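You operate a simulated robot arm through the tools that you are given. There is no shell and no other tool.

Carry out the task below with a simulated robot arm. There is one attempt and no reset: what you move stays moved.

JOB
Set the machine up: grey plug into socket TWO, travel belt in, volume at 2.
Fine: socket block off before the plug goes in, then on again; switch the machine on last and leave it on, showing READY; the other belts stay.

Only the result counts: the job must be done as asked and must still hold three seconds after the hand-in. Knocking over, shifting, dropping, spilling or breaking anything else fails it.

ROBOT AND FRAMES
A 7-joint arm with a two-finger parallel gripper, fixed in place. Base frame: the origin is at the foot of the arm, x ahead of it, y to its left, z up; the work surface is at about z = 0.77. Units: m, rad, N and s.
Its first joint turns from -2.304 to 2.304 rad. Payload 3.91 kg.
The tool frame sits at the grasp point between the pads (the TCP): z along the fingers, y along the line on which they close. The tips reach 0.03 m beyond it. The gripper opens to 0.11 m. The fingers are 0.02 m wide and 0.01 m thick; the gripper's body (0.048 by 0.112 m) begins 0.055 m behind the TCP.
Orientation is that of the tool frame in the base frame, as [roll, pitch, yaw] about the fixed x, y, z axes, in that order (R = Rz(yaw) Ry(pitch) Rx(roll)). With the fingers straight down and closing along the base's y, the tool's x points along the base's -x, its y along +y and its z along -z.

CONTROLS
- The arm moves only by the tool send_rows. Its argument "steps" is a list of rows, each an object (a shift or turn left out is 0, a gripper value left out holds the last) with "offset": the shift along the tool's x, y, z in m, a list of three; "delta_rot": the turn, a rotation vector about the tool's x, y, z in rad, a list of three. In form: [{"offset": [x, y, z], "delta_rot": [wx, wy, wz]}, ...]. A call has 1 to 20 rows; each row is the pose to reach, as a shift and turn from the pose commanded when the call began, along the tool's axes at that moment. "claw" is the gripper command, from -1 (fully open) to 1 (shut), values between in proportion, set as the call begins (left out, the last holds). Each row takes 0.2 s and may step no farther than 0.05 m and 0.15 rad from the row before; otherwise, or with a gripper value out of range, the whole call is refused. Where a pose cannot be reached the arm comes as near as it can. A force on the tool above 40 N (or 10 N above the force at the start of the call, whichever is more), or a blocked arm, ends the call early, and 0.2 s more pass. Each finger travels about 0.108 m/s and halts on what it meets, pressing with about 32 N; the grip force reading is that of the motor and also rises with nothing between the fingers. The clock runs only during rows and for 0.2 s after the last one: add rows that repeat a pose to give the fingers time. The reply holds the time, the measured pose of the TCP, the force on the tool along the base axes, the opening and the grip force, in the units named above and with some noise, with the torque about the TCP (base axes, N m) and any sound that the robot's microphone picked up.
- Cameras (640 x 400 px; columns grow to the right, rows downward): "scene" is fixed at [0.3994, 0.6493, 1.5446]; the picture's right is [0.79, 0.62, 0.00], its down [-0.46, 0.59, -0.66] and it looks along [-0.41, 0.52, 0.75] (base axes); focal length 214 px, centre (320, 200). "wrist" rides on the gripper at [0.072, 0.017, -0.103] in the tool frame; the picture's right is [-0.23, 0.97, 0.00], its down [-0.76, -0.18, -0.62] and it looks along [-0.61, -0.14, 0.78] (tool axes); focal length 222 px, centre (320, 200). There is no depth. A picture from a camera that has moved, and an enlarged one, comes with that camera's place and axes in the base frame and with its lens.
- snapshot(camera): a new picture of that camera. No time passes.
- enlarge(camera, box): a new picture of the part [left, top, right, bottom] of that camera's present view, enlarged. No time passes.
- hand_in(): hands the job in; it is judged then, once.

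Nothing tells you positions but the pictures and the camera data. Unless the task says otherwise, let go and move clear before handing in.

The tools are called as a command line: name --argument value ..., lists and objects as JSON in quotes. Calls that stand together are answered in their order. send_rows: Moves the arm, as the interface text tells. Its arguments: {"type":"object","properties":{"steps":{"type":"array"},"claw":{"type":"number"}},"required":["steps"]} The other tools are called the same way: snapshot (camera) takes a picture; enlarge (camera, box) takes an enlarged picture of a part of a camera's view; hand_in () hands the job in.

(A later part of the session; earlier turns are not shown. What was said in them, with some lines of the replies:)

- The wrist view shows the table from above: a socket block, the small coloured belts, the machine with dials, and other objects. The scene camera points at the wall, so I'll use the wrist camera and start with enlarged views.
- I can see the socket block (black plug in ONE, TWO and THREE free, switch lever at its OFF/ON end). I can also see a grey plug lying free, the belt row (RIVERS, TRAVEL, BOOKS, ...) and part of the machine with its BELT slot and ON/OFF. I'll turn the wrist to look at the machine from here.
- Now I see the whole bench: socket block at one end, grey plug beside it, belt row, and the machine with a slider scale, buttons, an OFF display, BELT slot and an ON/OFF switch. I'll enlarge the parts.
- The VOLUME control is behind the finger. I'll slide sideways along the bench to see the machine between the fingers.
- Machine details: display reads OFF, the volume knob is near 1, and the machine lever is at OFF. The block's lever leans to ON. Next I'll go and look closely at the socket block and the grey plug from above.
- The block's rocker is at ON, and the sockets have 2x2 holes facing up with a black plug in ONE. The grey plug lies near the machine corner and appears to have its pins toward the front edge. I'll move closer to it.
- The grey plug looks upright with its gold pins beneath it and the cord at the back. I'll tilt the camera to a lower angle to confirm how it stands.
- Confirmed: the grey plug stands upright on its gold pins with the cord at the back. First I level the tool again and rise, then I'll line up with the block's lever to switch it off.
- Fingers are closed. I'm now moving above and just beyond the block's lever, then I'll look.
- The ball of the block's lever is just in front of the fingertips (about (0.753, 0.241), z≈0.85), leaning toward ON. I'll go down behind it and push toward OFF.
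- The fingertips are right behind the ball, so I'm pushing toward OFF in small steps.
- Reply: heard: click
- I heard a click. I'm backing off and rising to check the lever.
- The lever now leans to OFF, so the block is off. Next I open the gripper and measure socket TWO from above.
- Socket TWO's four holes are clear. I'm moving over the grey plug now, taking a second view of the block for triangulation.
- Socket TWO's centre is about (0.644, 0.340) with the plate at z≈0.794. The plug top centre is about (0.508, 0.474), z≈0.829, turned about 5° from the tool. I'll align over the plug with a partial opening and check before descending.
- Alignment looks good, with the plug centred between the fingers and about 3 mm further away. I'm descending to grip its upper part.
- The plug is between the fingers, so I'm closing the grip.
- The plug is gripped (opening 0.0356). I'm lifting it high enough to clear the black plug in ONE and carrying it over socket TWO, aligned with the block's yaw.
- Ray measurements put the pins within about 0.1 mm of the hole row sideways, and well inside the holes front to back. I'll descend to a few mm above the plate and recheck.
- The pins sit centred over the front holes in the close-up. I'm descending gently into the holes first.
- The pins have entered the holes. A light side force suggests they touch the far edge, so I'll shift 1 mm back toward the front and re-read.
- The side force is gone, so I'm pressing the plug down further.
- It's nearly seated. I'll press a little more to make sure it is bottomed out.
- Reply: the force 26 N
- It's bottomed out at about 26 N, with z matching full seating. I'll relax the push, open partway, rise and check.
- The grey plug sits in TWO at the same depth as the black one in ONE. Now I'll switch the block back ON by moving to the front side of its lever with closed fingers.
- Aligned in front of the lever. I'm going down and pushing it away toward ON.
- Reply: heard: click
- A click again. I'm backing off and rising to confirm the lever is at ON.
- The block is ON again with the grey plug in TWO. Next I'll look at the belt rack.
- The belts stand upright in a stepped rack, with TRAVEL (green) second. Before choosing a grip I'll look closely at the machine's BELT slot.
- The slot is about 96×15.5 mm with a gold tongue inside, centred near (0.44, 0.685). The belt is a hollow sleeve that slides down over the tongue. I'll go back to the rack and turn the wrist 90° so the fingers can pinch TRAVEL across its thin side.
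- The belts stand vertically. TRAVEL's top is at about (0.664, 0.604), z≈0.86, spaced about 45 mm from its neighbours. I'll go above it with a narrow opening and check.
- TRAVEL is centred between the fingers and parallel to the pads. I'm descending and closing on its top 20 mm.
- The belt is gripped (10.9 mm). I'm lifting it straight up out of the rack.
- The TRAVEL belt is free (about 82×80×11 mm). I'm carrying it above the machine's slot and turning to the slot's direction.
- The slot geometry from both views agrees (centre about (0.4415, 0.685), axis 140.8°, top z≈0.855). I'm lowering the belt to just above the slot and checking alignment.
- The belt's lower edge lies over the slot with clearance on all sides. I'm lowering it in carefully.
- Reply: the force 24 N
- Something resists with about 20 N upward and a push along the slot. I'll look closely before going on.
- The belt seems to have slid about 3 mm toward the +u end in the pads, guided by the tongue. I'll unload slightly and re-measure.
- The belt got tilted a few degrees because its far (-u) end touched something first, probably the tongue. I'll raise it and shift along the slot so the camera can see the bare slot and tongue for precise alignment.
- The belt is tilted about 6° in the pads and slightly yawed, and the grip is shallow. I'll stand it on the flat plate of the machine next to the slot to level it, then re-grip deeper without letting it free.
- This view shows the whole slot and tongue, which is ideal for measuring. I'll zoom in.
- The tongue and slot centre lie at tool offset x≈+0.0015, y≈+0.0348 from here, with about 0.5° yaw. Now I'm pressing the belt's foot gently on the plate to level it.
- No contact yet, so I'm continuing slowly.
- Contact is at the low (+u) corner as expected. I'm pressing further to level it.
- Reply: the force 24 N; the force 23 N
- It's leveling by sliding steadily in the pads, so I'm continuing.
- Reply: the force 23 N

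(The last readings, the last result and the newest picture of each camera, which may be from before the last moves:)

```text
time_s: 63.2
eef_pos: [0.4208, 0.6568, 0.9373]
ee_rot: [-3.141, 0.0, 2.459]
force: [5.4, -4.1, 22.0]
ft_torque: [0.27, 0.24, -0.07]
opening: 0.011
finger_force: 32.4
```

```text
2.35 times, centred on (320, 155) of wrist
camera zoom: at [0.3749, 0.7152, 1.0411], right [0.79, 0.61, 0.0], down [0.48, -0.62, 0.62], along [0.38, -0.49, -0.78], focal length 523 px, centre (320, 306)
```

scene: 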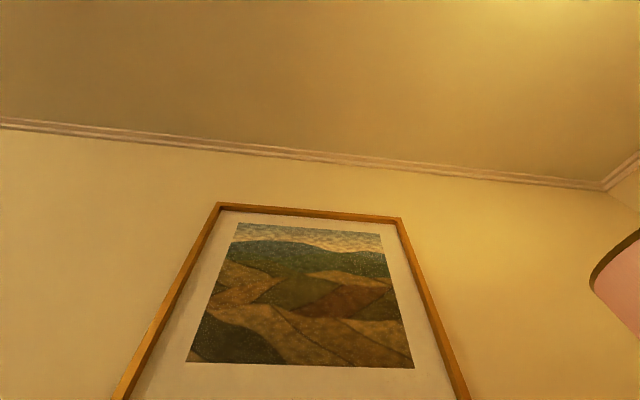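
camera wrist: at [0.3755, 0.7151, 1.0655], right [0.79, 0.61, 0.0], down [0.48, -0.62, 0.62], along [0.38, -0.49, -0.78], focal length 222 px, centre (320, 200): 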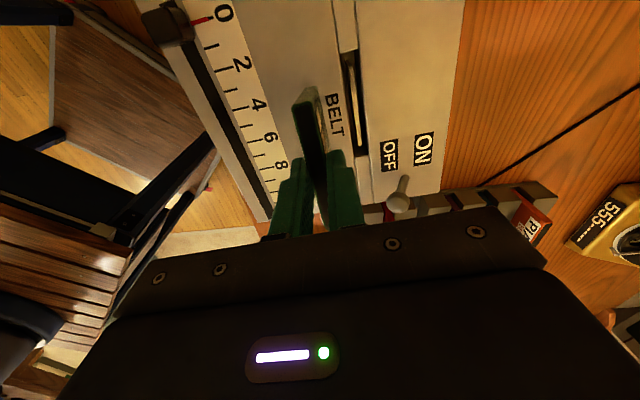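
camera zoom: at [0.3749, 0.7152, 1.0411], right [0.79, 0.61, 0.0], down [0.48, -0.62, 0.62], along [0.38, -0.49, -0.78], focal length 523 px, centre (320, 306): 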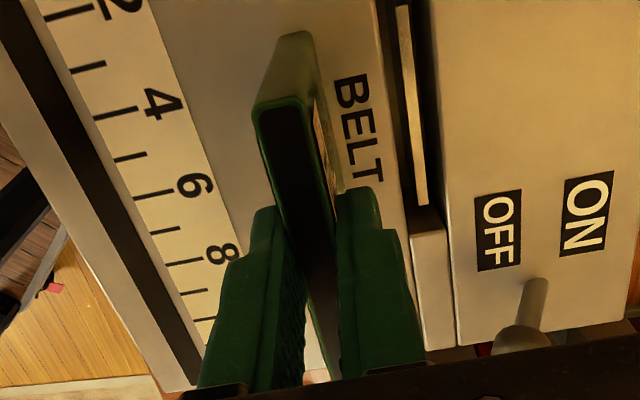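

send_rows --steps '[{"offset": [0, 0, 0.001]}, {"offset": [0, 0, 0.002]}, {"offset": [0, 0, 0.002]}]'

enlarge --camera "wrist" --box '[280, 70, 360, 240]'

```text
time_s: 64.0
eef_pos: [0.4204, 0.6574, 0.9356]
ee_rot: [3.139, -0.001, 2.458]
force: [7.0, -5.3, 26.5]
ft_torque: [0.23, 0.26, 0.0]
opening: 0.0111
finger_force: 32.3
```

```text
2.35 times, centred on (320, 155) of wrist
camera zoom: at [0.3746, 0.7154, 1.0396], right [0.79, 0.61, 0.0], down [0.48, -0.62, 0.62], along [0.38, -0.49, -0.78], focal length 523 px, centre (320, 306)
```

zoom: 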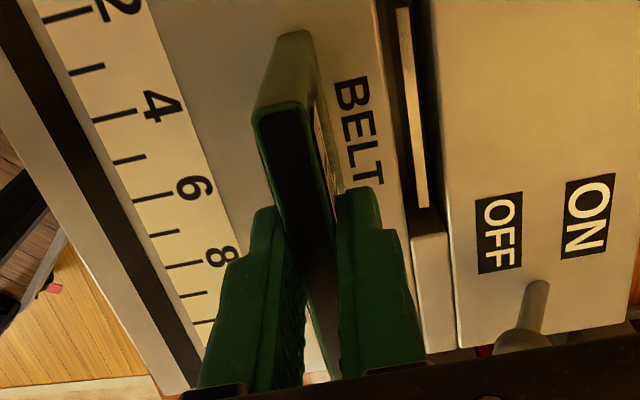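

It's nearly level. I'll loosen the fingers by about 3 mm a side so the belt stands flush on the plate while still penned in, then close again.

send_rows --steps '[{"offset": [0, 0, 0]}, {"offset": [0, 0, 0]}, {"offset": [0, 0, 0]}]' --claw 0.7

enlarge --camera "wrist" --box '[280, 70, 360, 240]'

```text
time_s: 64.8
eef_pos: [0.4217, 0.6573, 0.9362]
ee_rot: [3.141, 0.0, 2.458]
force: [-0.9, 0.1, -0.1]
ft_torque: [0.02, 0.0, 0.0]
opening: 0.0161
finger_force: 0.1
```

```text
2.35 times, centred on (320, 155) of wrist
camera zoom: at [0.3743, 0.7159, 1.0385], right [0.79, 0.61, 0.0], down [0.48, -0.62, 0.62], along [0.38, -0.49, -0.78], focal length 523 px, centre (320, 306)
```

zoom: 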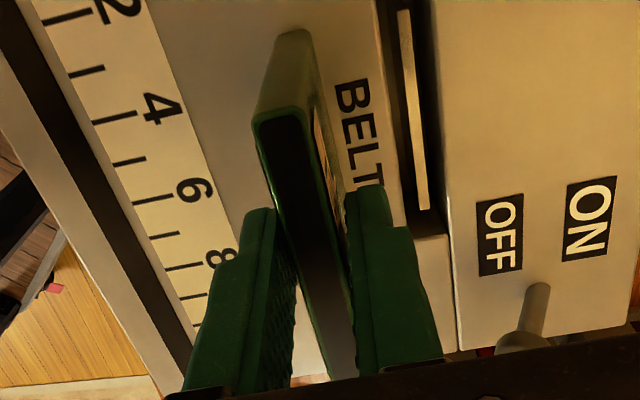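

The belt stands penned between the pads, so I'm closing again.

send_rows --steps '[{"offset": [0, 0, 0]}, {"offset": [0, 0, 0]}, {"offset": [0, 0, 0]}]' --claw 1

enlarge --camera "wrist" --box '[280, 60, 360, 140]'

enlarge --camera "wrist" --box '[270, 100, 370, 240]'

```text
time_s: 65.6
eef_pos: [0.4206, 0.6581, 0.9351]
ee_rot: [-3.141, 0.0, 2.458]
force: [-0.5, 0.5, 0.5]
ft_torque: [-0.02, -0.01, 0.0]
opening: 0.0113
finger_force: 32.4
```

```text
5.00 times, centred on (320, 100) of wrist
camera zoom: at [0.3745, 0.7159, 1.0387], right [0.79, 0.61, 0.0], down [0.48, -0.62, 0.62], along [0.38, -0.49, -0.78], focal length 1111 px, centre (320, 700)
```

zoom: 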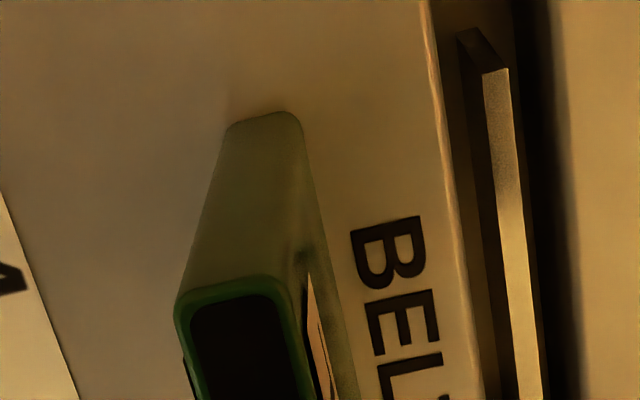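

```text
2.86 times, centred on (320, 170) of wrist
camera zoom: at [0.3745, 0.7159, 1.0387], right [0.79, 0.61, 0.0], down [0.48, -0.62, 0.62], along [0.38, -0.49, -0.78], focal length 635 px, centre (320, 286)
```

zoom: 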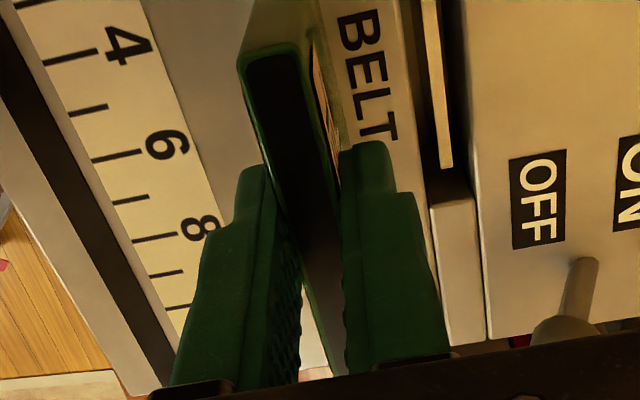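

The belt is now level, upright and aligned, gripped about 25 mm deep. I'm lifting it 20 mm and shifting onto the slot with the measured offsets and a small yaw correction.

send_rows --steps '[{"offset": [0, 0, -0.01]}, {"offset": [0, 0, -0.02]}, {"offset": [0.0015, 0.017, -0.02], "delta_rot": [0, 0, 0.007]}, {"offset": [0.003, 0.0348, -0.02], "delta_rot": [0, 0, 0.013]}, {"offset": [0.003, 0.0348, -0.02], "delta_rot": [0, 0, 0.013]}, {"offset": [0.003, 0.0348, -0.02], "delta_rot": [0, 0, 0.013]}]'

enlarge --camera "wrist" --box '[280, 30, 360, 120]'

enlarge --camera "wrist" --box '[260, 60, 380, 240]'

```text
time_s: 67.0
eef_pos: [0.4418, 0.6851, 0.9553]
ee_rot: [3.141, -0.001, 2.447]
force: [0.9, 0.0, 0.1]
ft_torque: [0.01, 0.01, -0.01]
opening: 0.0109
finger_force: 32.0
```

```text
4.44 times, centred on (320, 75) of wrist
camera zoom: at [0.397, 0.7448, 1.058], right [0.8, 0.6, 0.0], down [0.47, -0.63, 0.62], along [0.37, -0.5, -0.78], focal length 987 px, centre (320, 756)
```

zoom: 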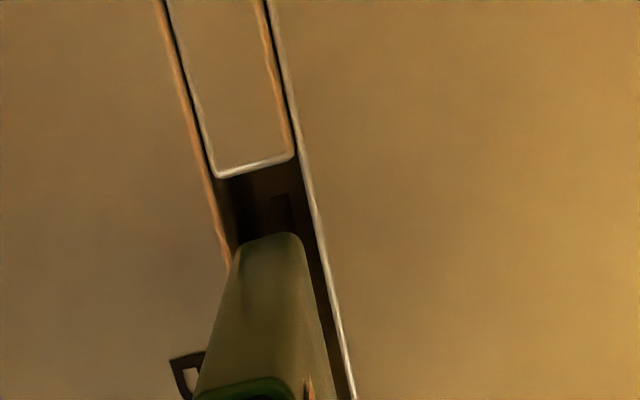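

```text
2.22 times, centred on (320, 150) of wrist
camera zoom: at [0.397, 0.7448, 1.058], right [0.8, 0.6, 0.0], down [0.47, -0.63, 0.62], along [0.37, -0.5, -0.78], focal length 494 px, centre (320, 311)
```

zoom: 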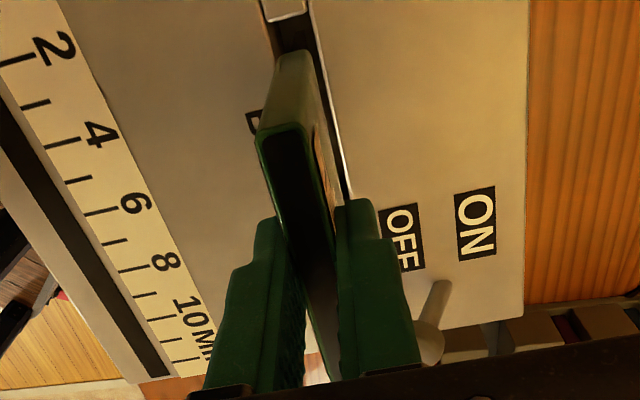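

Belt, tongue and slot agree to within about 1 mm now. I'm lowering into the slot in small steps.

send_rows --steps '[{"offset": [0, -0.0003, 0.008]}, {"offset": [0, -0.0003, 0.016]}, {"offset": [0, -0.0003, 0.02]}, {"offset": [0, -0.0003, 0.023]}, {"offset": [0, -0.0003, 0.026]}, {"offset": [0, -0.0003, 0.029]}, {"offset": [0, -0.0003, 0.029]}]'

enlarge --camera "wrist" --box '[260, 40, 380, 240]'

```text
time_s: 68.6
eef_pos: [0.4403, 0.686, 0.9253]
ee_rot: [-3.141, 0.002, 2.445]
force: [0.4, -0.1, -0.1]
ft_torque: [0.0, 0.03, -0.02]
opening: 0.0113
finger_force: 31.9
```

```text
2.00 times, centred on (320, 140) of wrist
camera zoom: at [0.3955, 0.7446, 1.0288], right [0.8, 0.6, 0.0], down [0.47, -0.63, 0.62], along [0.37, -0.5, -0.78], focal length 444 px, centre (320, 320)
```

zoom: 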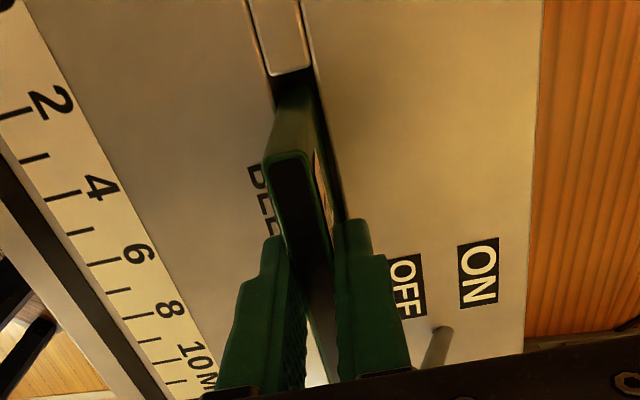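

There's no resistance, and the bottom is about 10 mm inside. I'm continuing down.

send_rows --steps '[{"offset": [0, 0, 0.004]}, {"offset": [0, 0, 0.008]}, {"offset": [0, 0, 0.012]}, {"offset": [0, 0, 0.016]}, {"offset": [0, 0, 0.02]}, {"offset": [0, 0, 0.02]}]'

enlarge --camera "wrist" --box '[260, 40, 380, 240]'

```text
time_s: 70.0
eef_pos: [0.4407, 0.6842, 0.9058]
ee_rot: [3.141, 0.001, 2.445]
force: [-1.2, 0.3, -1.1]
ft_torque: [0.05, 0.08, 0.01]
opening: 0.0107
finger_force: 32.1
```

```text
2.00 times, centred on (320, 140) of wrist
camera zoom: at [0.3954, 0.7444, 1.0093], right [0.8, 0.6, 0.0], down [0.47, -0.62, 0.62], along [0.37, -0.5, -0.78], focal length 444 px, centre (320, 320)
```

zoom: 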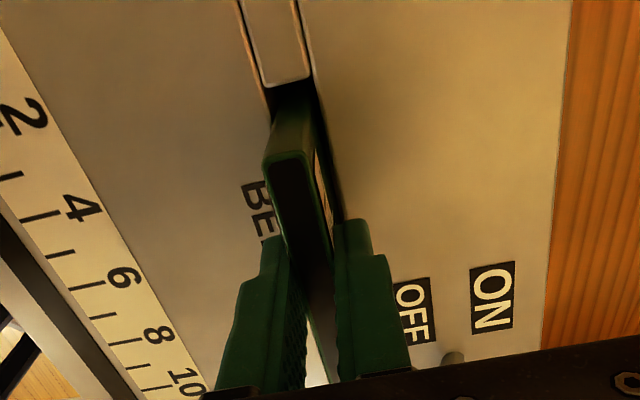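

send_rows --steps '[{"offset": [0, 0, 0.004]}, {"offset": [0, 0, 0.008]}, {"offset": [0, 0, 0.011]}, {"offset": [0, 0, 0.014]}, {"offset": [0, 0, 0.014]}]'

enlarge --camera "wrist" --box '[260, 40, 380, 240]'

```text
time_s: 71.2
eef_pos: [0.4404, 0.6864, 0.8924]
ee_rot: [-3.141, 0.002, 2.444]
force: [0.5, -1.4, -0.5]
ft_torque: [-0.01, 0.04, 0.0]
opening: 0.0112
finger_force: 31.6
```

```text
2.00 times, centred on (320, 140) of wrist
camera zoom: at [0.3948, 0.7446, 0.9963], right [0.8, 0.6, 0.0], down [0.47, -0.63, 0.62], along [0.37, -0.5, -0.78], focal length 444 px, centre (320, 320)
```

zoom: 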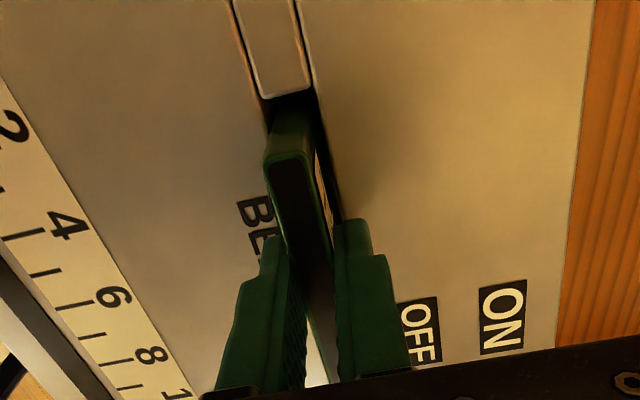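

It's 43 mm in with no resistance. I'll lower until the tips are just above the plate, then loosen slightly so the belt settles down the tongue.

send_rows --steps '[{"offset": [0, 0, 0.002]}, {"offset": [0, 0, 0.0035]}, {"offset": [0, 0, 0.0035]}]'

send_rows --steps '[{"offset": [0, 0, 0]}, {"offset": [0, 0, 0]}, {"offset": [0, 0, 0]}]' --claw 0.72

enlarge --camera "wrist" --box '[260, 40, 380, 240]'

```text
time_s: 72.0
eef_pos: [0.4398, 0.6851, 0.8892]
ee_rot: [3.139, -0.001, 2.445]
force: [-1.0, -2.4, 17.0]
ft_torque: [-0.26, -0.13, 0.01]
opening: 0.0111
finger_force: 31.8
```

```text
time_s: 72.8
eef_pos: [0.4397, 0.6853, 0.888]
ee_rot: [3.141, 0.001, 2.447]
force: [-0.4, -1.0, -0.1]
ft_torque: [-0.03, -0.05, 0.0]
opening: 0.0156
finger_force: 0.1
```

```text
2.00 times, centred on (320, 140) of wrist
camera zoom: at [0.3947, 0.7445, 0.992], right [0.8, 0.6, 0.0], down [0.47, -0.63, 0.62], along [0.37, -0.5, -0.78], focal length 444 px, centre (320, 320)
```

zoom: 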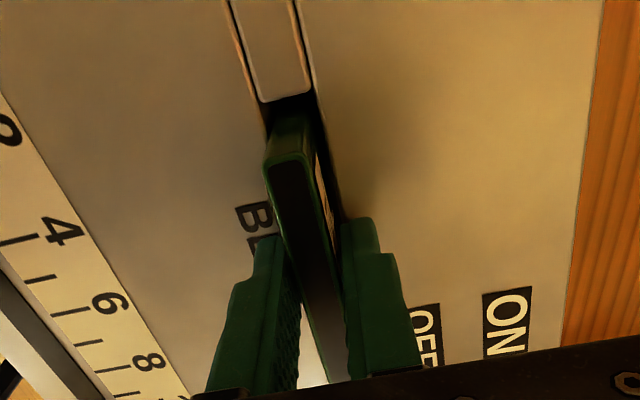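

At the end an upward force came on and the belt did not drop further when loosened, so it rests at the bottom of the slot. I'm opening and rising to inspect.

send_rows --steps '[{"offset": [0, 0, 0]}, {"offset": [0, 0, 0]}, {"offset": [0, 0, -0.03]}, {"offset": [0, 0, -0.07]}, {"offset": [-0.03, 0, -0.11]}, {"offset": [-0.06, 0, -0.13]}, {"offset": [-0.06, 0, -0.13]}]' --claw 0.2

snapshot --camera "wrist"

enlarge --camera "wrist" --box '[240, 20, 400, 160]'

```text
time_s: 74.4
eef_pos: [0.4865, 0.6458, 1.0184]
ee_rot: [-3.14, 0.001, 2.445]
force: [-0.5, 0.1, -0.6]
ft_torque: [0.03, 0.0, 0.01]
opening: 0.0443
finger_force: 0.0
```

```text
taken
camera wrist: at [0.4414, 0.7054, 1.1227], right [0.8, 0.6, 0.0], down [0.47, -0.62, 0.62], along [0.37, -0.5, -0.78], focal length 222 px, centre (320, 200)
```

wrist: 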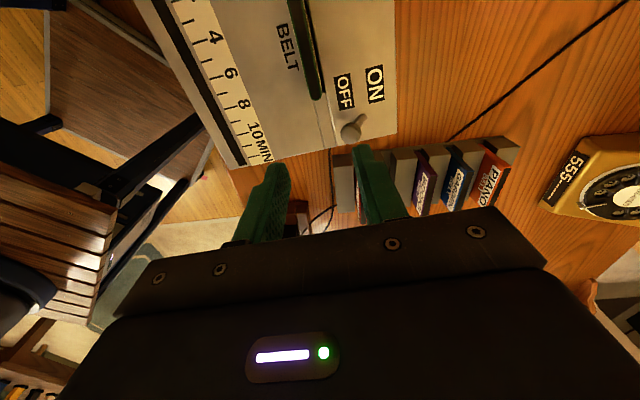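

```text
2.86 times, centred on (320, 90) of wrist
camera zoom: at [0.4414, 0.7054, 1.1227], right [0.8, 0.6, 0.0], down [0.47, -0.62, 0.62], along [0.37, -0.5, -0.78], focal length 635 px, centre (320, 514)
```

zoom: 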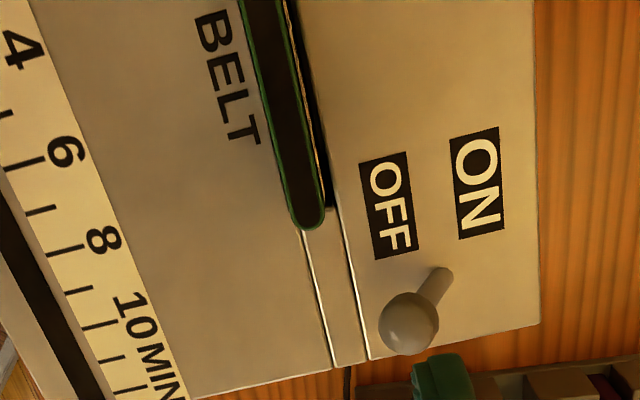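

The belt is in the slot. Next is the volume knob: I'll move above it (about (0.297, 0.845)), turn the wrist back, and view both the belt and the knob.

send_rows --steps '[{"offset": [0.027, 0.003, 0], "delta_rot": [0, 0, -0.14]}, {"offset": [0.055, 0.006, 0], "delta_rot": [0, 0, -0.28]}, {"offset": [0.082, 0.009, 0], "delta_rot": [0, 0, -0.42]}, {"offset": [0.109, 0.012, 0], "delta_rot": [0, 0, -0.56]}, {"offset": [0.137, 0.016, 0], "delta_rot": [0, 0, -0.7]}, {"offset": [0.164, 0.019, 0], "delta_rot": [0, 0, -0.84]}, {"offset": [0.191, 0.022, 0], "delta_rot": [0, 0, -0.98]}, {"offset": [0.219, 0.025, 0.005], "delta_rot": [0, 0, -1.12]}, {"offset": [0.246, 0.028, 0.01], "delta_rot": [0, 0, -1.26]}, {"offset": [0.273, 0.031, 0.018], "delta_rot": [0, 0, -1.396]}, {"offset": [0.273, 0.031, 0.018], "delta_rot": [0, 0, -1.396]}, {"offset": [0.273, 0.031, 0.018], "delta_rot": [0, 0, -1.396]}]' --claw -1

snapshot --camera "wrist"

enlarge --camera "wrist" --box '[260, 70, 400, 190]'

enlarge --camera "wrist" --box '[60, 60, 260, 200]'

```text
time_s: 77.0
eef_pos: [0.2956, 0.847, 0.999]
ee_rot: [3.141, 0.0, -2.441]
force: [0.3, 0.7, -0.1]
ft_torque: [0.01, 0.05, -0.03]
opening: 0.1102
finger_force: 0.0
```

```text
taken
camera wrist: at [0.2283, 0.8133, 1.1028], right [-0.45, 0.89, 0.0], down [0.7, 0.35, 0.62], along [0.56, 0.28, -0.78], focal length 222 px, centre (320, 200)
```

wrist: 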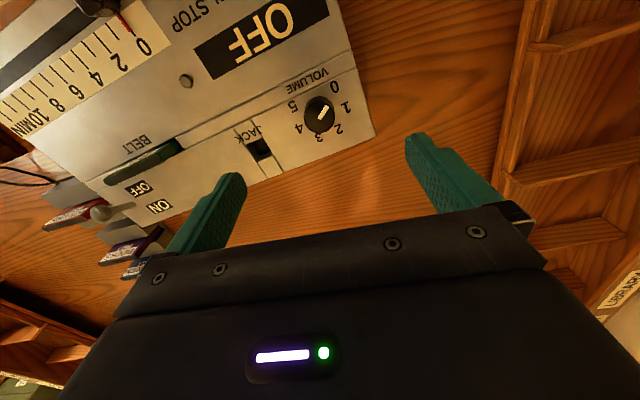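

```text
3.33 times, centred on (330, 130) of wrist
camera zoom: at [0.2283, 0.8133, 1.1028], right [-0.45, 0.89, 0.0], down [0.7, 0.35, 0.62], along [0.56, 0.28, -0.78], focal length 740 px, centre (287, 433)
```

zoom: 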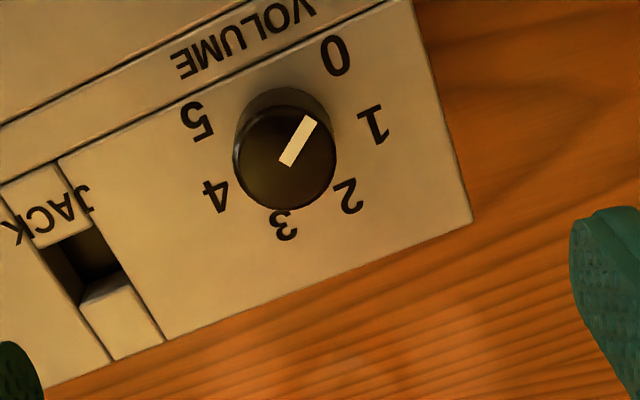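

```text
2.86 times, centred on (160, 130) of wrist
camera zoom: at [0.2283, 0.8133, 1.1028], right [-0.45, 0.89, 0.0], down [0.7, 0.35, 0.62], along [0.56, 0.28, -0.78], focal length 635 px, centre (777, 400)
```

zoom: 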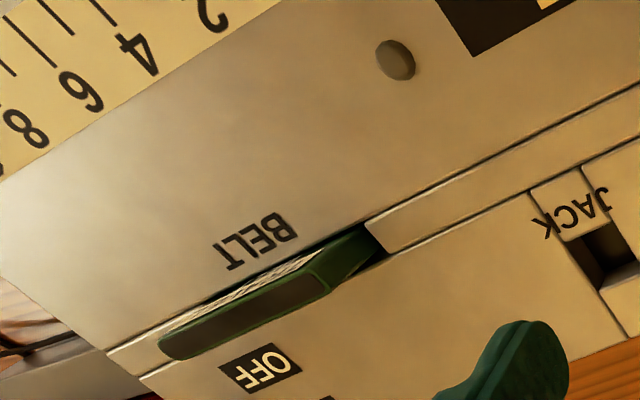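

The belt's cap shows neatly in the slot. The knob's pointer is actually at 0 (about 128° vs label 0 at 125°, steps of 50°), so reaching 2 needs a 100° clockwise turn, done in two 50° grips. I'm descending over the knob.

send_rows --steps '[{"offset": [-0.0022, -0.0008, 0.03]}, {"offset": [-0.0022, -0.0008, 0.06]}, {"offset": [-0.0022, -0.0008, 0.09]}, {"offset": [-0.0022, -0.0008, 0.109]}, {"offset": [-0.0022, -0.0008, 0.109]}]' --claw -0.09

snapshot --camera "wrist"

enlarge --camera "wrist" --box '[250, 120, 390, 230]'

```text
time_s: 78.2
eef_pos: [0.2975, 0.8462, 0.8907]
ee_rot: [-3.14, 0.001, -2.443]
force: [0.6, -1.0, -0.4]
ft_torque: [-0.01, 0.05, 0.01]
opening: 0.06
finger_force: 0.1
```

```text
taken
camera wrist: at [0.2314, 0.812, 0.9949], right [-0.45, 0.89, 0.0], down [0.7, 0.35, 0.62], along [0.56, 0.28, -0.78], focal length 222 px, centre (320, 200)
```

wrist: 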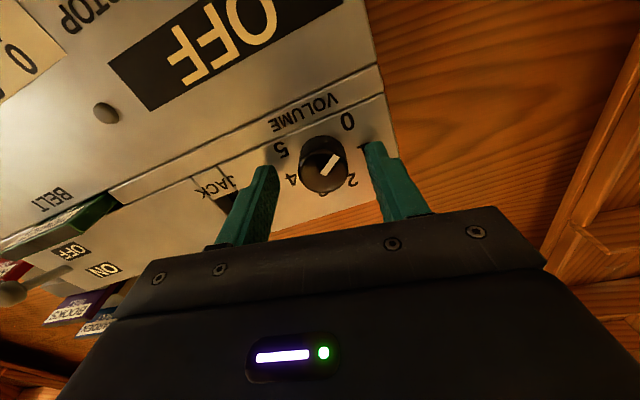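

```text
3.64 times, centred on (320, 175) of wrist
camera zoom: at [0.2314, 0.812, 0.9949], right [-0.45, 0.89, 0.0], down [0.7, 0.35, 0.62], along [0.56, 0.28, -0.78], focal length 808 px, centre (320, 291)
```

zoom: 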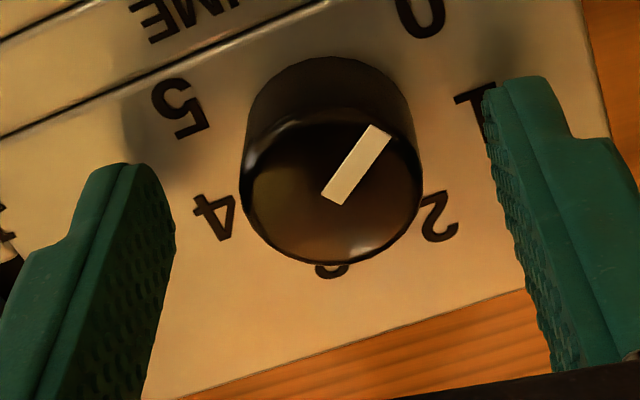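

Pointer confirmed at 0. I'm centring by 1–2 mm and gripping the knob.

send_rows --steps '[{"offset": [-0.0012, 0.0015, 0]}, {"offset": [-0.0012, 0.0015, 0]}, {"offset": [-0.0012, 0.0015, 0]}, {"offset": [-0.0012, 0.0015, 0]}]' --claw 1

enlarge --camera "wrist" --box '[250, 120, 390, 230]'

```text
time_s: 79.2
eef_pos: [0.2977, 0.8474, 0.8928]
ee_rot: [-3.141, -0.001, -2.442]
force: [-11.9, 0.9, -0.3]
ft_torque: [-0.28, 0.3, -0.12]
opening: 0.0309
finger_force: 31.1
```

```text
3.64 times, centred on (320, 175) of wrist
camera zoom: at [0.2307, 0.8142, 0.9952], right [-0.45, 0.89, 0.0], down [0.7, 0.35, 0.62], along [0.55, 0.28, -0.78], focal length 808 px, centre (320, 291)
```

zoom: 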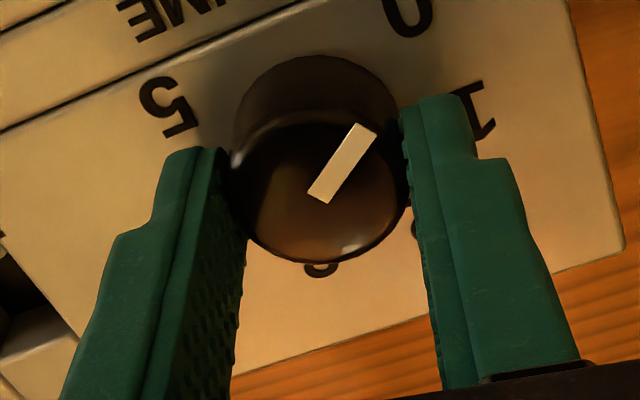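

Grip on the knob (31 mm). There's a small side load, so I'll ease it by shifting 1 mm along the force.

send_rows --steps '[{"offset": [0.0008, 0.0008, 0]}, {"offset": [0.0008, 0.0008, 0]}]'

```text
time_s: 79.8
eef_pos: [0.2983, 0.8479, 0.8908]
ee_rot: [-3.141, -0.001, -2.442]
force: [-6.9, 6.4, 0.4]
ft_torque: [-0.08, 0.12, -0.13]
opening: 0.0307
finger_force: 32.2
```

send_rows --steps '[{"offset": [0.0002, 0.0012, 0]}, {"offset": [0.0002, 0.0012, 0]}]'

```text
time_s: 80.4
eef_pos: [0.2974, 0.8474, 0.8922]
ee_rot: [-3.139, 0.0, -2.444]
force: [0.5, -10.1, 7.1]
ft_torque: [-0.33, 0.29, -0.11]
opening: 0.031
finger_force: 32.2
```

send_rows --steps '[{"offset": [0, -0.0006, 0]}, {"offset": [0, -0.0006, 0]}]'

```text
time_s: 81.0
eef_pos: [0.2978, 0.8483, 0.8927]
ee_rot: [3.141, 0.0, -2.443]
force: [-0.3, -12.6, 10.0]
ft_torque: [-0.65, 0.12, -0.19]
opening: 0.0307
finger_force: 31.8
```

Side loads are wandering, so I'll release, re-centre and grip again.

send_rows --steps '[{"offset": [0, 0, 0]}, {"offset": [0, 0, 0]}, {"offset": [0, 0, 0]}]' --claw 0.2

enlarge --camera "wrist" --box '[250, 120, 390, 230]'

```text
time_s: 81.8
eef_pos: [0.2984, 0.8492, 0.8908]
ee_rot: [3.14, 0.0, -2.442]
force: [0.3, 0.1, 0.6]
ft_torque: [-0.03, 0.03, 0.0]
opening: 0.044
finger_force: 0.2
```

```text
3.64 times, centred on (320, 175) of wrist
camera zoom: at [0.2305, 0.8147, 0.9945], right [-0.45, 0.89, 0.0], down [0.7, 0.35, 0.62], along [0.56, 0.28, -0.78], focal length 808 px, centre (320, 291)
```

zoom: 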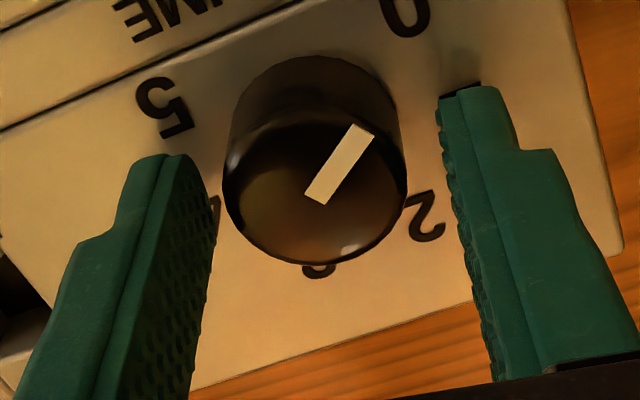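

send_rows --steps '[{"offset": [-0.0005, -0.0008, 0]}, {"offset": [-0.0005, -0.0008, 0]}]'

send_rows --steps '[{"offset": [0, 0, 0]}, {"offset": [0, 0, 0]}, {"offset": [0, 0, 0]}]' --claw 1

```text
time_s: 82.4
eef_pos: [0.2989, 0.8485, 0.8919]
ee_rot: [-3.141, 0.0, -2.441]
force: [0.3, -0.5, -0.3]
ft_torque: [-0.03, 0.0, 0.01]
opening: 0.0441
finger_force: 0.0
```

```text
time_s: 83.2
eef_pos: [0.2981, 0.8479, 0.8916]
ee_rot: [3.142, 0.0, -2.441]
force: [-1.3, 4.6, -0.4]
ft_torque: [-0.06, -0.22, -0.09]
opening: 0.0309
finger_force: 32.2
```

The load is small now. I'm rotating 50° clockwise.

send_rows --steps '[{"delta_rot": [0, 0, 0.12]}, {"delta_rot": [0, 0, 0.25]}, {"delta_rot": [0, 0, 0.375]}, {"delta_rot": [0, 0, 0.5]}, {"delta_rot": [0, 0, 0.625]}, {"delta_rot": [0, 0, 0.75]}, {"delta_rot": [0, 0, 0.873]}, {"delta_rot": [0, 0, 0.873]}, {"delta_rot": [0, 0, 0.873]}]'

snapshot --camera "wrist"

enlarge --camera "wrist" --box '[250, 120, 390, 230]'

```text
time_s: 85.2
eef_pos: [0.2995, 0.848, 0.8902]
ee_rot: [-3.141, -0.001, 2.967]
force: [4.2, -16.1, 1.5]
ft_torque: [-0.82, -0.36, 0.06]
opening: 0.0308
finger_force: 32.0
```

```text
taken
camera wrist: at [0.2304, 0.8771, 0.9946], right [0.39, 0.92, 0.0], down [0.72, -0.31, 0.62], along [0.57, -0.25, -0.78], focal length 222 px, centre (320, 200)
```

wrist: 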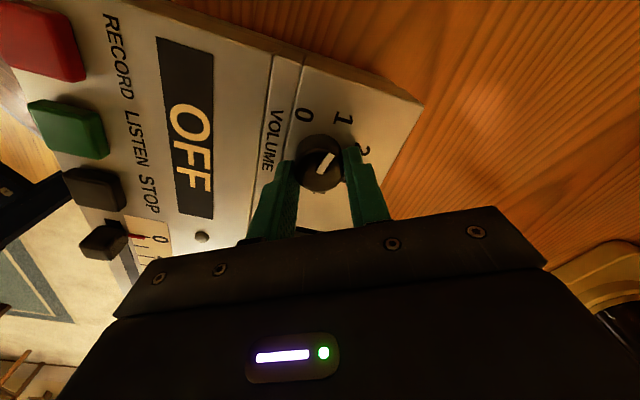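

```text
3.64 times, centred on (320, 175) of wrist
camera zoom: at [0.2304, 0.8771, 0.9946], right [0.39, 0.92, 0.0], down [0.72, -0.31, 0.62], along [0.57, -0.25, -0.78], focal length 808 px, centre (320, 291)
```

zoom: 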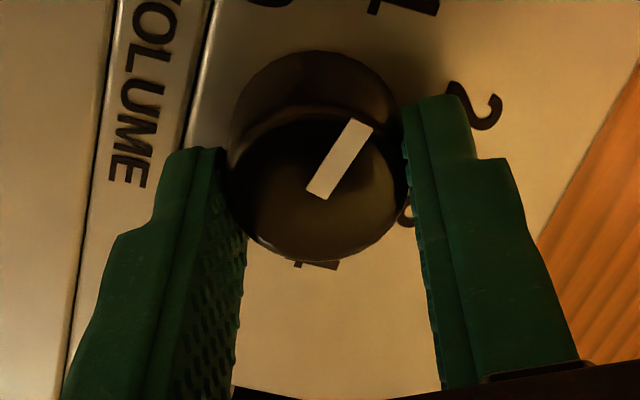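

The pointer now faces 1. I'll release, rotate the open fingers back, and re-grip for the second 50°.

send_rows --steps '[{"offset": [0, 0, 0]}, {"offset": [0, 0, 0]}]' --claw 0.1

enlarge --camera "wrist" --box '[250, 120, 390, 230]'

```text
time_s: 85.8
eef_pos: [0.2985, 0.8496, 0.8927]
ee_rot: [-3.141, -0.001, 2.968]
force: [0.2, -0.4, 0.7]
ft_torque: [0.02, 0.0, 0.01]
opening: 0.0498
finger_force: 0.0
```

```text
3.64 times, centred on (320, 175) of wrist
camera zoom: at [0.2295, 0.8777, 0.9947], right [0.39, 0.92, 0.0], down [0.72, -0.31, 0.62], along [0.57, -0.24, -0.78], focal length 808 px, centre (320, 291)
```

zoom: 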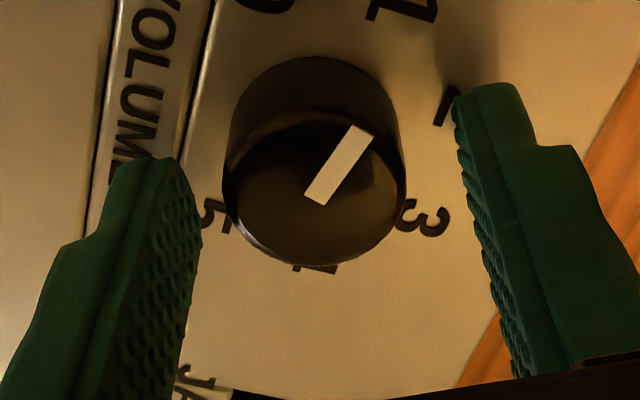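

The pointer is at 77° (label 1). I'm rotating the open fingers back with a small re-centring, then I'll grip and turn the rest.

send_rows --steps '[{"offset": [-0.0005, -0.0006, 0], "delta_rot": [0, 0, -0.125]}, {"offset": [-0.0005, -0.0006, 0], "delta_rot": [0, 0, -0.25]}, {"offset": [-0.0005, -0.0006, 0], "delta_rot": [0, 0, -0.375]}, {"offset": [-0.0005, -0.0006, 0], "delta_rot": [0, 0, -0.5]}, {"offset": [-0.0005, -0.0006, 0], "delta_rot": [0, 0, -0.625]}, {"offset": [-0.0005, -0.0006, 0], "delta_rot": [0, 0, -0.75]}, {"offset": [-0.0005, -0.0006, 0], "delta_rot": [0, 0, -0.873]}, {"offset": [-0.0005, -0.0006, 0], "delta_rot": [0, 0, -0.873]}]'

send_rows --steps '[{"offset": [0, 0, 0]}, {"offset": [0, 0, 0]}, {"offset": [0, 0, 0]}]' --claw 1

enlarge --camera "wrist" --box '[250, 120, 390, 230]'

```text
time_s: 87.6
eef_pos: [0.2982, 0.8474, 0.8908]
ee_rot: [3.141, 0.001, -2.442]
force: [0.8, 0.5, -0.7]
ft_torque: [0.0, 0.01, -0.03]
opening: 0.0494
finger_force: 0.1
```

```text
time_s: 88.4
eef_pos: [0.2975, 0.8479, 0.8915]
ee_rot: [-3.14, 0.001, -2.443]
force: [-10.4, 14.4, 0.7]
ft_torque: [0.03, 0.15, -0.02]
opening: 0.0312
finger_force: 32.1
```

```text
3.64 times, centred on (320, 175) of wrist
camera zoom: at [0.2309, 0.814, 0.9949], right [-0.45, 0.89, 0.0], down [0.7, 0.35, 0.62], along [0.56, 0.28, -0.78], focal length 808 px, centre (320, 291)
```

zoom: 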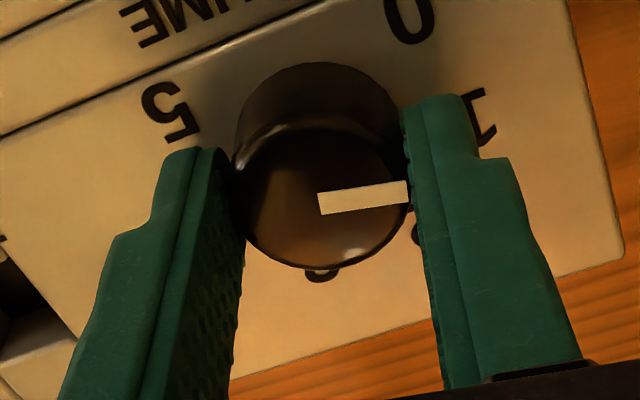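

Gripped. I'm turning the last ~52° clockwise with a slight centre correction along the way.

send_rows --steps '[{"offset": [0, 0.0007, 0]}, {"offset": [0.0001, 0.0007, 0], "delta_rot": [0, 0, 0.125]}, {"offset": [0.0002, 0.0006, 0], "delta_rot": [0, 0, 0.25]}, {"offset": [0.0003, 0.0005, 0], "delta_rot": [0, 0, 0.375]}, {"offset": [0.0004, 0.0004, 0], "delta_rot": [0, 0, 0.5]}, {"offset": [0.0005, 0.0003, 0], "delta_rot": [0, 0, 0.625]}, {"offset": [0.0006, 0.0003, 0], "delta_rot": [0, 0, 0.76]}, {"offset": [0.0007, 0.0002, 0], "delta_rot": [0, 0, 0.9]}, {"offset": [0.0007, 0.0002, 0], "delta_rot": [0, 0, 0.9]}, {"offset": [0.0007, 0.0002, 0], "delta_rot": [0, 0, 0.9]}]'

enlarge --camera "wrist" --box '[250, 120, 390, 230]'

```text
time_s: 90.6
eef_pos: [0.2978, 0.8468, 0.8913]
ee_rot: [-3.14, 0.0, 2.94]
force: [-4.4, 11.1, 1.3]
ft_torque: [0.07, -0.05, -0.02]
opening: 0.0314
finger_force: 32.5
```

```text
3.64 times, centred on (320, 175) of wrist
camera zoom: at [0.2298, 0.8784, 0.9948], right [0.42, 0.91, 0.0], down [0.71, -0.33, 0.62], along [0.57, -0.26, -0.78], focal length 808 px, centre (320, 291)
```

zoom: 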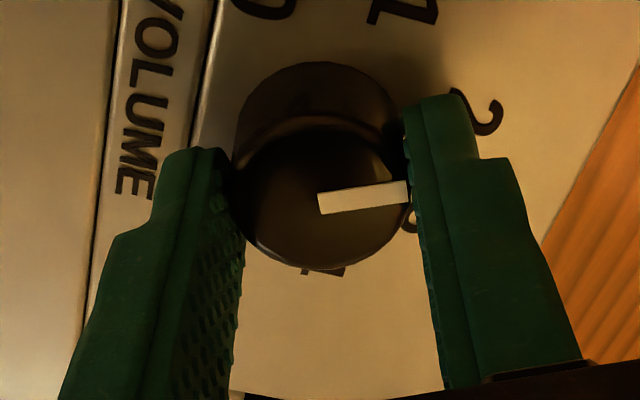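

Now I release and rise to read the pointer.

send_rows --steps '[{"offset": [0, 0, 0]}, {"offset": [0, 0, 0]}, {"offset": [0, 0, -0.03]}, {"offset": [0, 0, -0.07]}, {"offset": [0, 0, -0.11]}, {"offset": [0, 0, -0.11]}]' --claw -0.09

snapshot --camera "wrist"

enlarge --camera "wrist" --box '[260, 70, 400, 180]'

```text
time_s: 92.0
eef_pos: [0.2983, 0.846, 1.0033]
ee_rot: [-3.14, 0.0, 2.941]
force: [-0.5, 0.7, -0.3]
ft_torque: [-0.01, 0.0, 0.02]
opening: 0.0599
finger_force: 0.1
```

```text
taken
camera wrist: at [0.2295, 0.877, 1.1057], right [0.42, 0.91, 0.0], down [0.71, -0.33, 0.62], along [0.57, -0.26, -0.78], focal length 222 px, centre (320, 200)
```

wrist: 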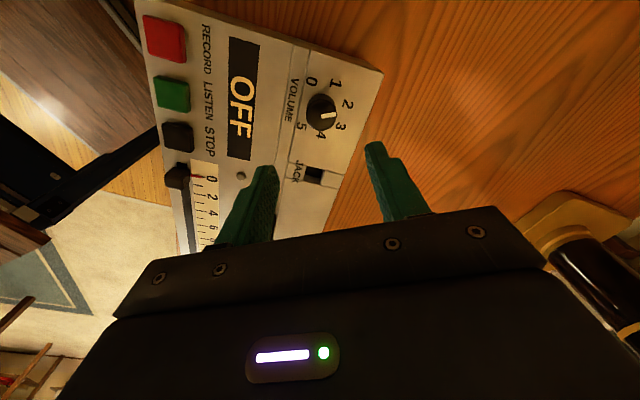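

```text
3.64 times, centred on (330, 125) of wrist
camera zoom: at [0.2295, 0.877, 1.1057], right [0.42, 0.91, 0.0], down [0.71, -0.33, 0.62], along [0.57, -0.26, -0.78], focal length 808 px, centre (284, 473)
```

zoom: 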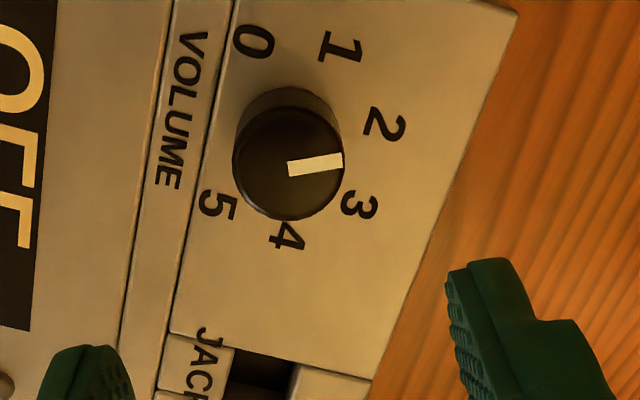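

The pointer reads 23° and label 2 is at 24°, so the volume is at 2. Last is the machine's switch: I'll move with closed fingers to the near side of its lever.

send_rows --steps '[{"offset": [-0.03, -0.0233, 0], "delta_rot": [0, 0, -0.134]}, {"offset": [-0.06, -0.0466, 0], "delta_rot": [0, 0, -0.268]}, {"offset": [-0.09, -0.07, 0], "delta_rot": [0, 0, -0.402]}, {"offset": [-0.119, -0.0932, 0], "delta_rot": [0, 0, -0.536]}, {"offset": [-0.149, -0.1165, 0], "delta_rot": [0, 0, -0.67]}, {"offset": [-0.179, -0.14, 0], "delta_rot": [0, 0, -0.804]}, {"offset": [-0.209, -0.163, 0], "delta_rot": [0, 0, -0.938]}, {"offset": [-0.239, -0.1864, 0], "delta_rot": [0, 0, -1.072]}, {"offset": [-0.239, -0.1864, 0], "delta_rot": [0, 0, -1.072]}, {"offset": [-0.239, -0.1864, 0], "delta_rot": [0, 0, -1.072]}]' --claw 1

snapshot --camera "wrist"

enlarge --camera "wrist" --box '[240, 60, 400, 200]'

```text
time_s: 94.2
eef_pos: [0.4937, 0.6161, 1.0018]
ee_rot: [3.141, 0.0, -2.271]
force: [0.1, -0.2, 1.0]
ft_torque: [0.03, -0.04, 0.0]
opening: 0.0
finger_force: 32.2
```

```text
taken
camera wrist: at [0.433, 0.572, 1.1053], right [-0.6, 0.8, 0.0], down [0.63, 0.47, 0.62], along [0.5, 0.37, -0.78], focal length 222 px, centre (320, 200)
```

wrist: 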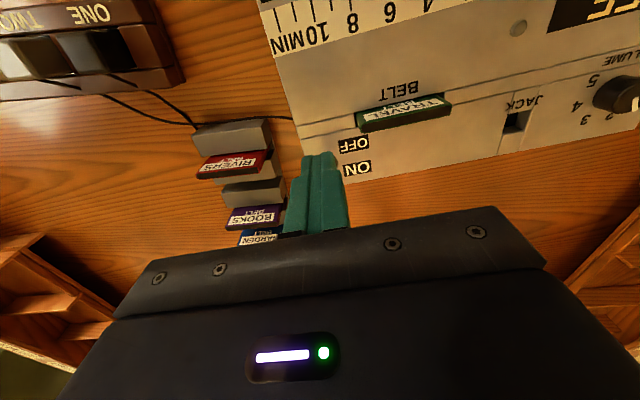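

```text
2.86 times, centred on (320, 130) of wrist
camera zoom: at [0.433, 0.572, 1.1053], right [-0.6, 0.8, 0.0], down [0.63, 0.47, 0.62], along [0.5, 0.37, -0.78], focal length 635 px, centre (320, 400)
```

zoom: 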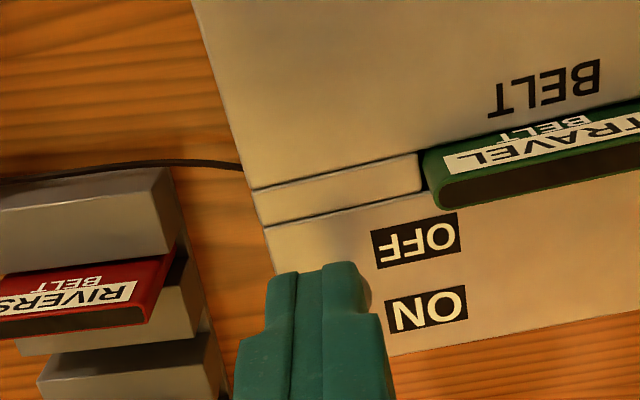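

TRAVEL sits well in the slot. The lever ball is right behind the fingertips, so I'm descending on its near side and pushing it to ON.

send_rows --steps '[{"offset": [0, -0.001, 0.04]}, {"offset": [0, -0.001, 0.08]}, {"offset": [0, -0.001, 0.097]}, {"offset": [0, -0.001, 0.097]}]'

snapshot --camera "wrist"

```text
time_s: 95.2
eef_pos: [0.4957, 0.6149, 0.9038]
ee_rot: [3.141, 0.0, -2.27]
force: [-0.1, 0.2, -0.3]
ft_torque: [0.02, 0.03, 0.0]
opening: 0.0
finger_force: 31.8
```

```text
taken
camera wrist: at [0.4352, 0.5702, 1.0072], right [-0.6, 0.8, 0.0], down [0.63, 0.47, 0.62], along [0.5, 0.37, -0.78], focal length 222 px, centre (320, 200)
```

wrist: 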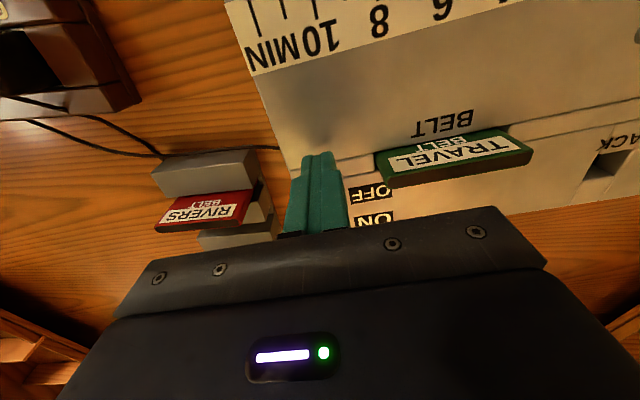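

send_rows --steps '[{"offset": [-0.012, 0, 0]}, {"offset": [-0.022, 0, 0]}, {"offset": [-0.031, 0, 0]}, {"offset": [-0.039, 0, 0]}, {"offset": [-0.047, 0, 0]}, {"offset": [-0.054, 0, 0]}, {"offset": [-0.06, 0, 0]}, {"offset": [-0.06, 0, 0]}]'

snapshot --camera "wrist"

```text
time_s: 97.0
eef_pos: [0.5335, 0.6623, 0.9051]
ee_rot: [3.141, 0.001, -2.271]
force: [-10.8, -15.8, 10.4]
ft_torque: [-0.59, 0.1, 0.15]
opening: 0.0001
finger_force: 31.7
heard: click
```

```text
taken
camera wrist: at [0.4738, 0.6169, 1.0082], right [-0.6, 0.8, 0.0], down [0.63, 0.47, 0.62], along [0.5, 0.37, -0.78], focal length 222 px, centre (320, 200)
```

wrist: 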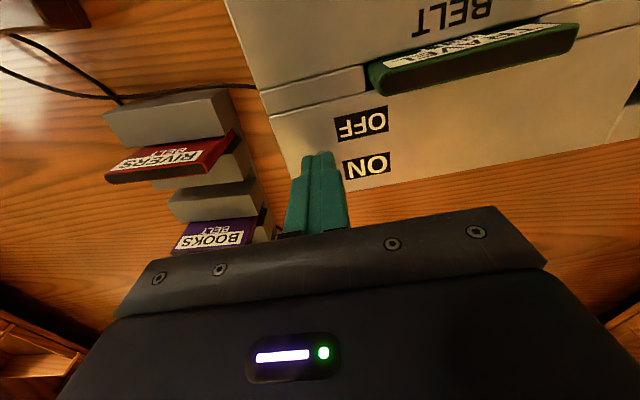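

A click was heard. I'm backing off and rising, then I'll look at the display and lever.

send_rows --steps '[{"offset": [0.015, 0, 0]}, {"offset": [0.035, 0, 0]}, {"offset": [0.045, 0, -0.03]}, {"offset": [0.05, 0, -0.07]}, {"offset": [0.05, 0.03, -0.11]}, {"offset": [0.05, 0.07, -0.13]}, {"offset": [0.05, 0.11, -0.13]}, {"offset": [0.05, 0.15, -0.13]}, {"offset": [0.05, 0.15, -0.13]}]'

snapshot --camera "wrist"

```text
time_s: 99.0
eef_pos: [0.3889, 0.7211, 1.0351]
ee_rot: [-3.141, -0.002, -2.271]
force: [0.3, 0.9, 0.3]
ft_torque: [0.02, 0.02, -0.01]
opening: 0.0
finger_force: 32.4
```

```text
taken
camera wrist: at [0.3291, 0.6767, 1.1375], right [-0.6, 0.8, 0.0], down [0.63, 0.47, 0.62], along [0.5, 0.37, -0.78], focal length 222 px, centre (320, 200)
```

wrist: 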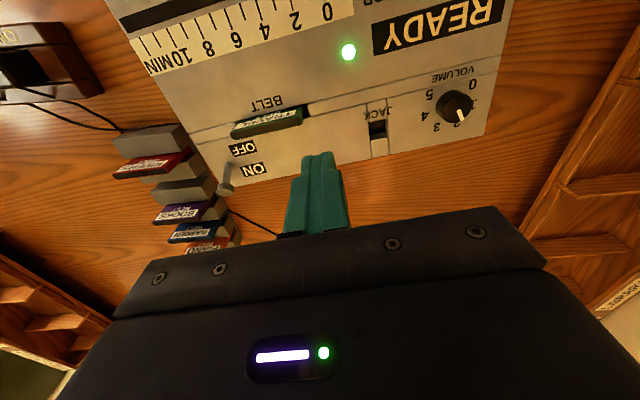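

The display shows READY with the lamp lit. I'll do a final check of the lever, volume, belts, plugs and block switch.

enlarge --camera "wrist" --box '[340, 0, 520, 160]'

enlarge --camera "wrist" --box '[100, 80, 320, 260]'

send_rows --steps '[{"offset": [0.005, -0.04, -0.02]}, {"offset": [0.01, -0.08, -0.04]}, {"offset": [0.015, -0.12, -0.06]}, {"offset": [0.02, -0.16, -0.08]}, {"offset": [0.025, -0.2, -0.1]}, {"offset": [0.03, -0.23, -0.12]}, {"offset": [0.03, -0.23, -0.12]}]' --claw -0.5

snapshot --camera "wrist"

```text
2.50 times, centred on (430, 80) of wrist
camera zoom: at [0.3291, 0.6767, 1.1375], right [-0.6, 0.8, 0.0], down [0.63, 0.47, 0.62], along [0.5, 0.37, -0.78], focal length 555 px, centre (45, 500)
```

zoom: 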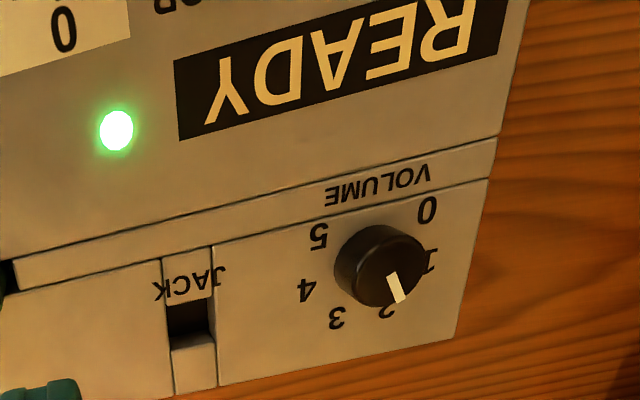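

```text
2.22 times, centred on (210, 170) of wrist
camera zoom: at [0.3291, 0.6767, 1.1375], right [-0.6, 0.8, 0.0], down [0.63, 0.47, 0.62], along [0.5, 0.37, -0.78], focal length 494 px, centre (564, 267)
```

zoom: 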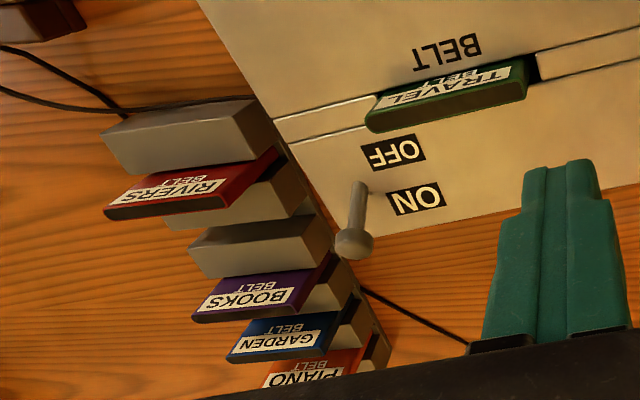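

```text
time_s: 100.6
eef_pos: [0.5436, 0.5488, 1.155]
ee_rot: [3.141, -0.001, -2.272]
force: [0.2, -0.4, -0.2]
ft_torque: [-0.01, 0.05, -0.02]
opening: 0.0825
finger_force: 0.0
```

```text
taken
camera wrist: at [0.4836, 0.5048, 1.2588], right [-0.6, 0.8, 0.0], down [0.63, 0.47, 0.62], along [0.5, 0.37, -0.78], focal length 222 px, centre (320, 200)
```

wrist: 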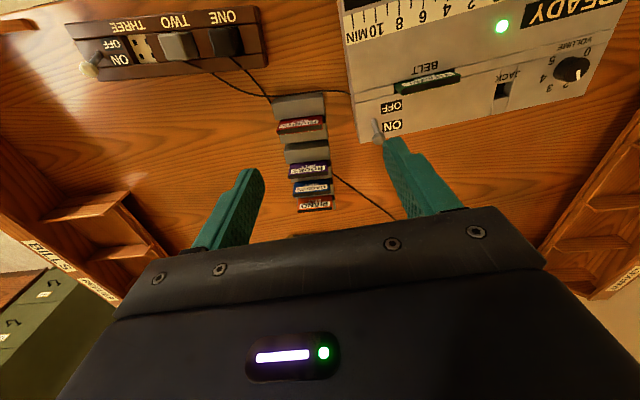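

Everything checks out:
- Grey plug in TWO, with the block's lever back at ON.
- TRAVEL belt in the slot and the other four belts still in the rack.
- Volume at 2.
- Machine lever at ON, with the display showing READY.

The arm is clear, so I'm handing in.

hand_in

```text
The job is handed in.
```

The machine is set up and I've handed the job in; I haven't seen how it was judged. At my last look before handing in:

- **Plug:** the grey plug is in socket TWO. I switched the block off before it went in and back on afterwards.
- **Belt:** the TRAVEL belt is in the slot, and RIVERS, BOOKS, GARDEN and PIANO are still in the rack. The first try tilted the belt in the gripper, so I stood it on the machine's flat top to straighten it before it slid in.
- **Volume:** the knob points at 2. It started at 0.
- **Machine:** I switched it on last. The display shows READY and the lamp is lit.

I let go of everything and moved the arm clear. Nothing fell or was knocked over. Pushing the machine's lever took about 19 N, and I saw no sign that the machine moved, to within a few millimetres.
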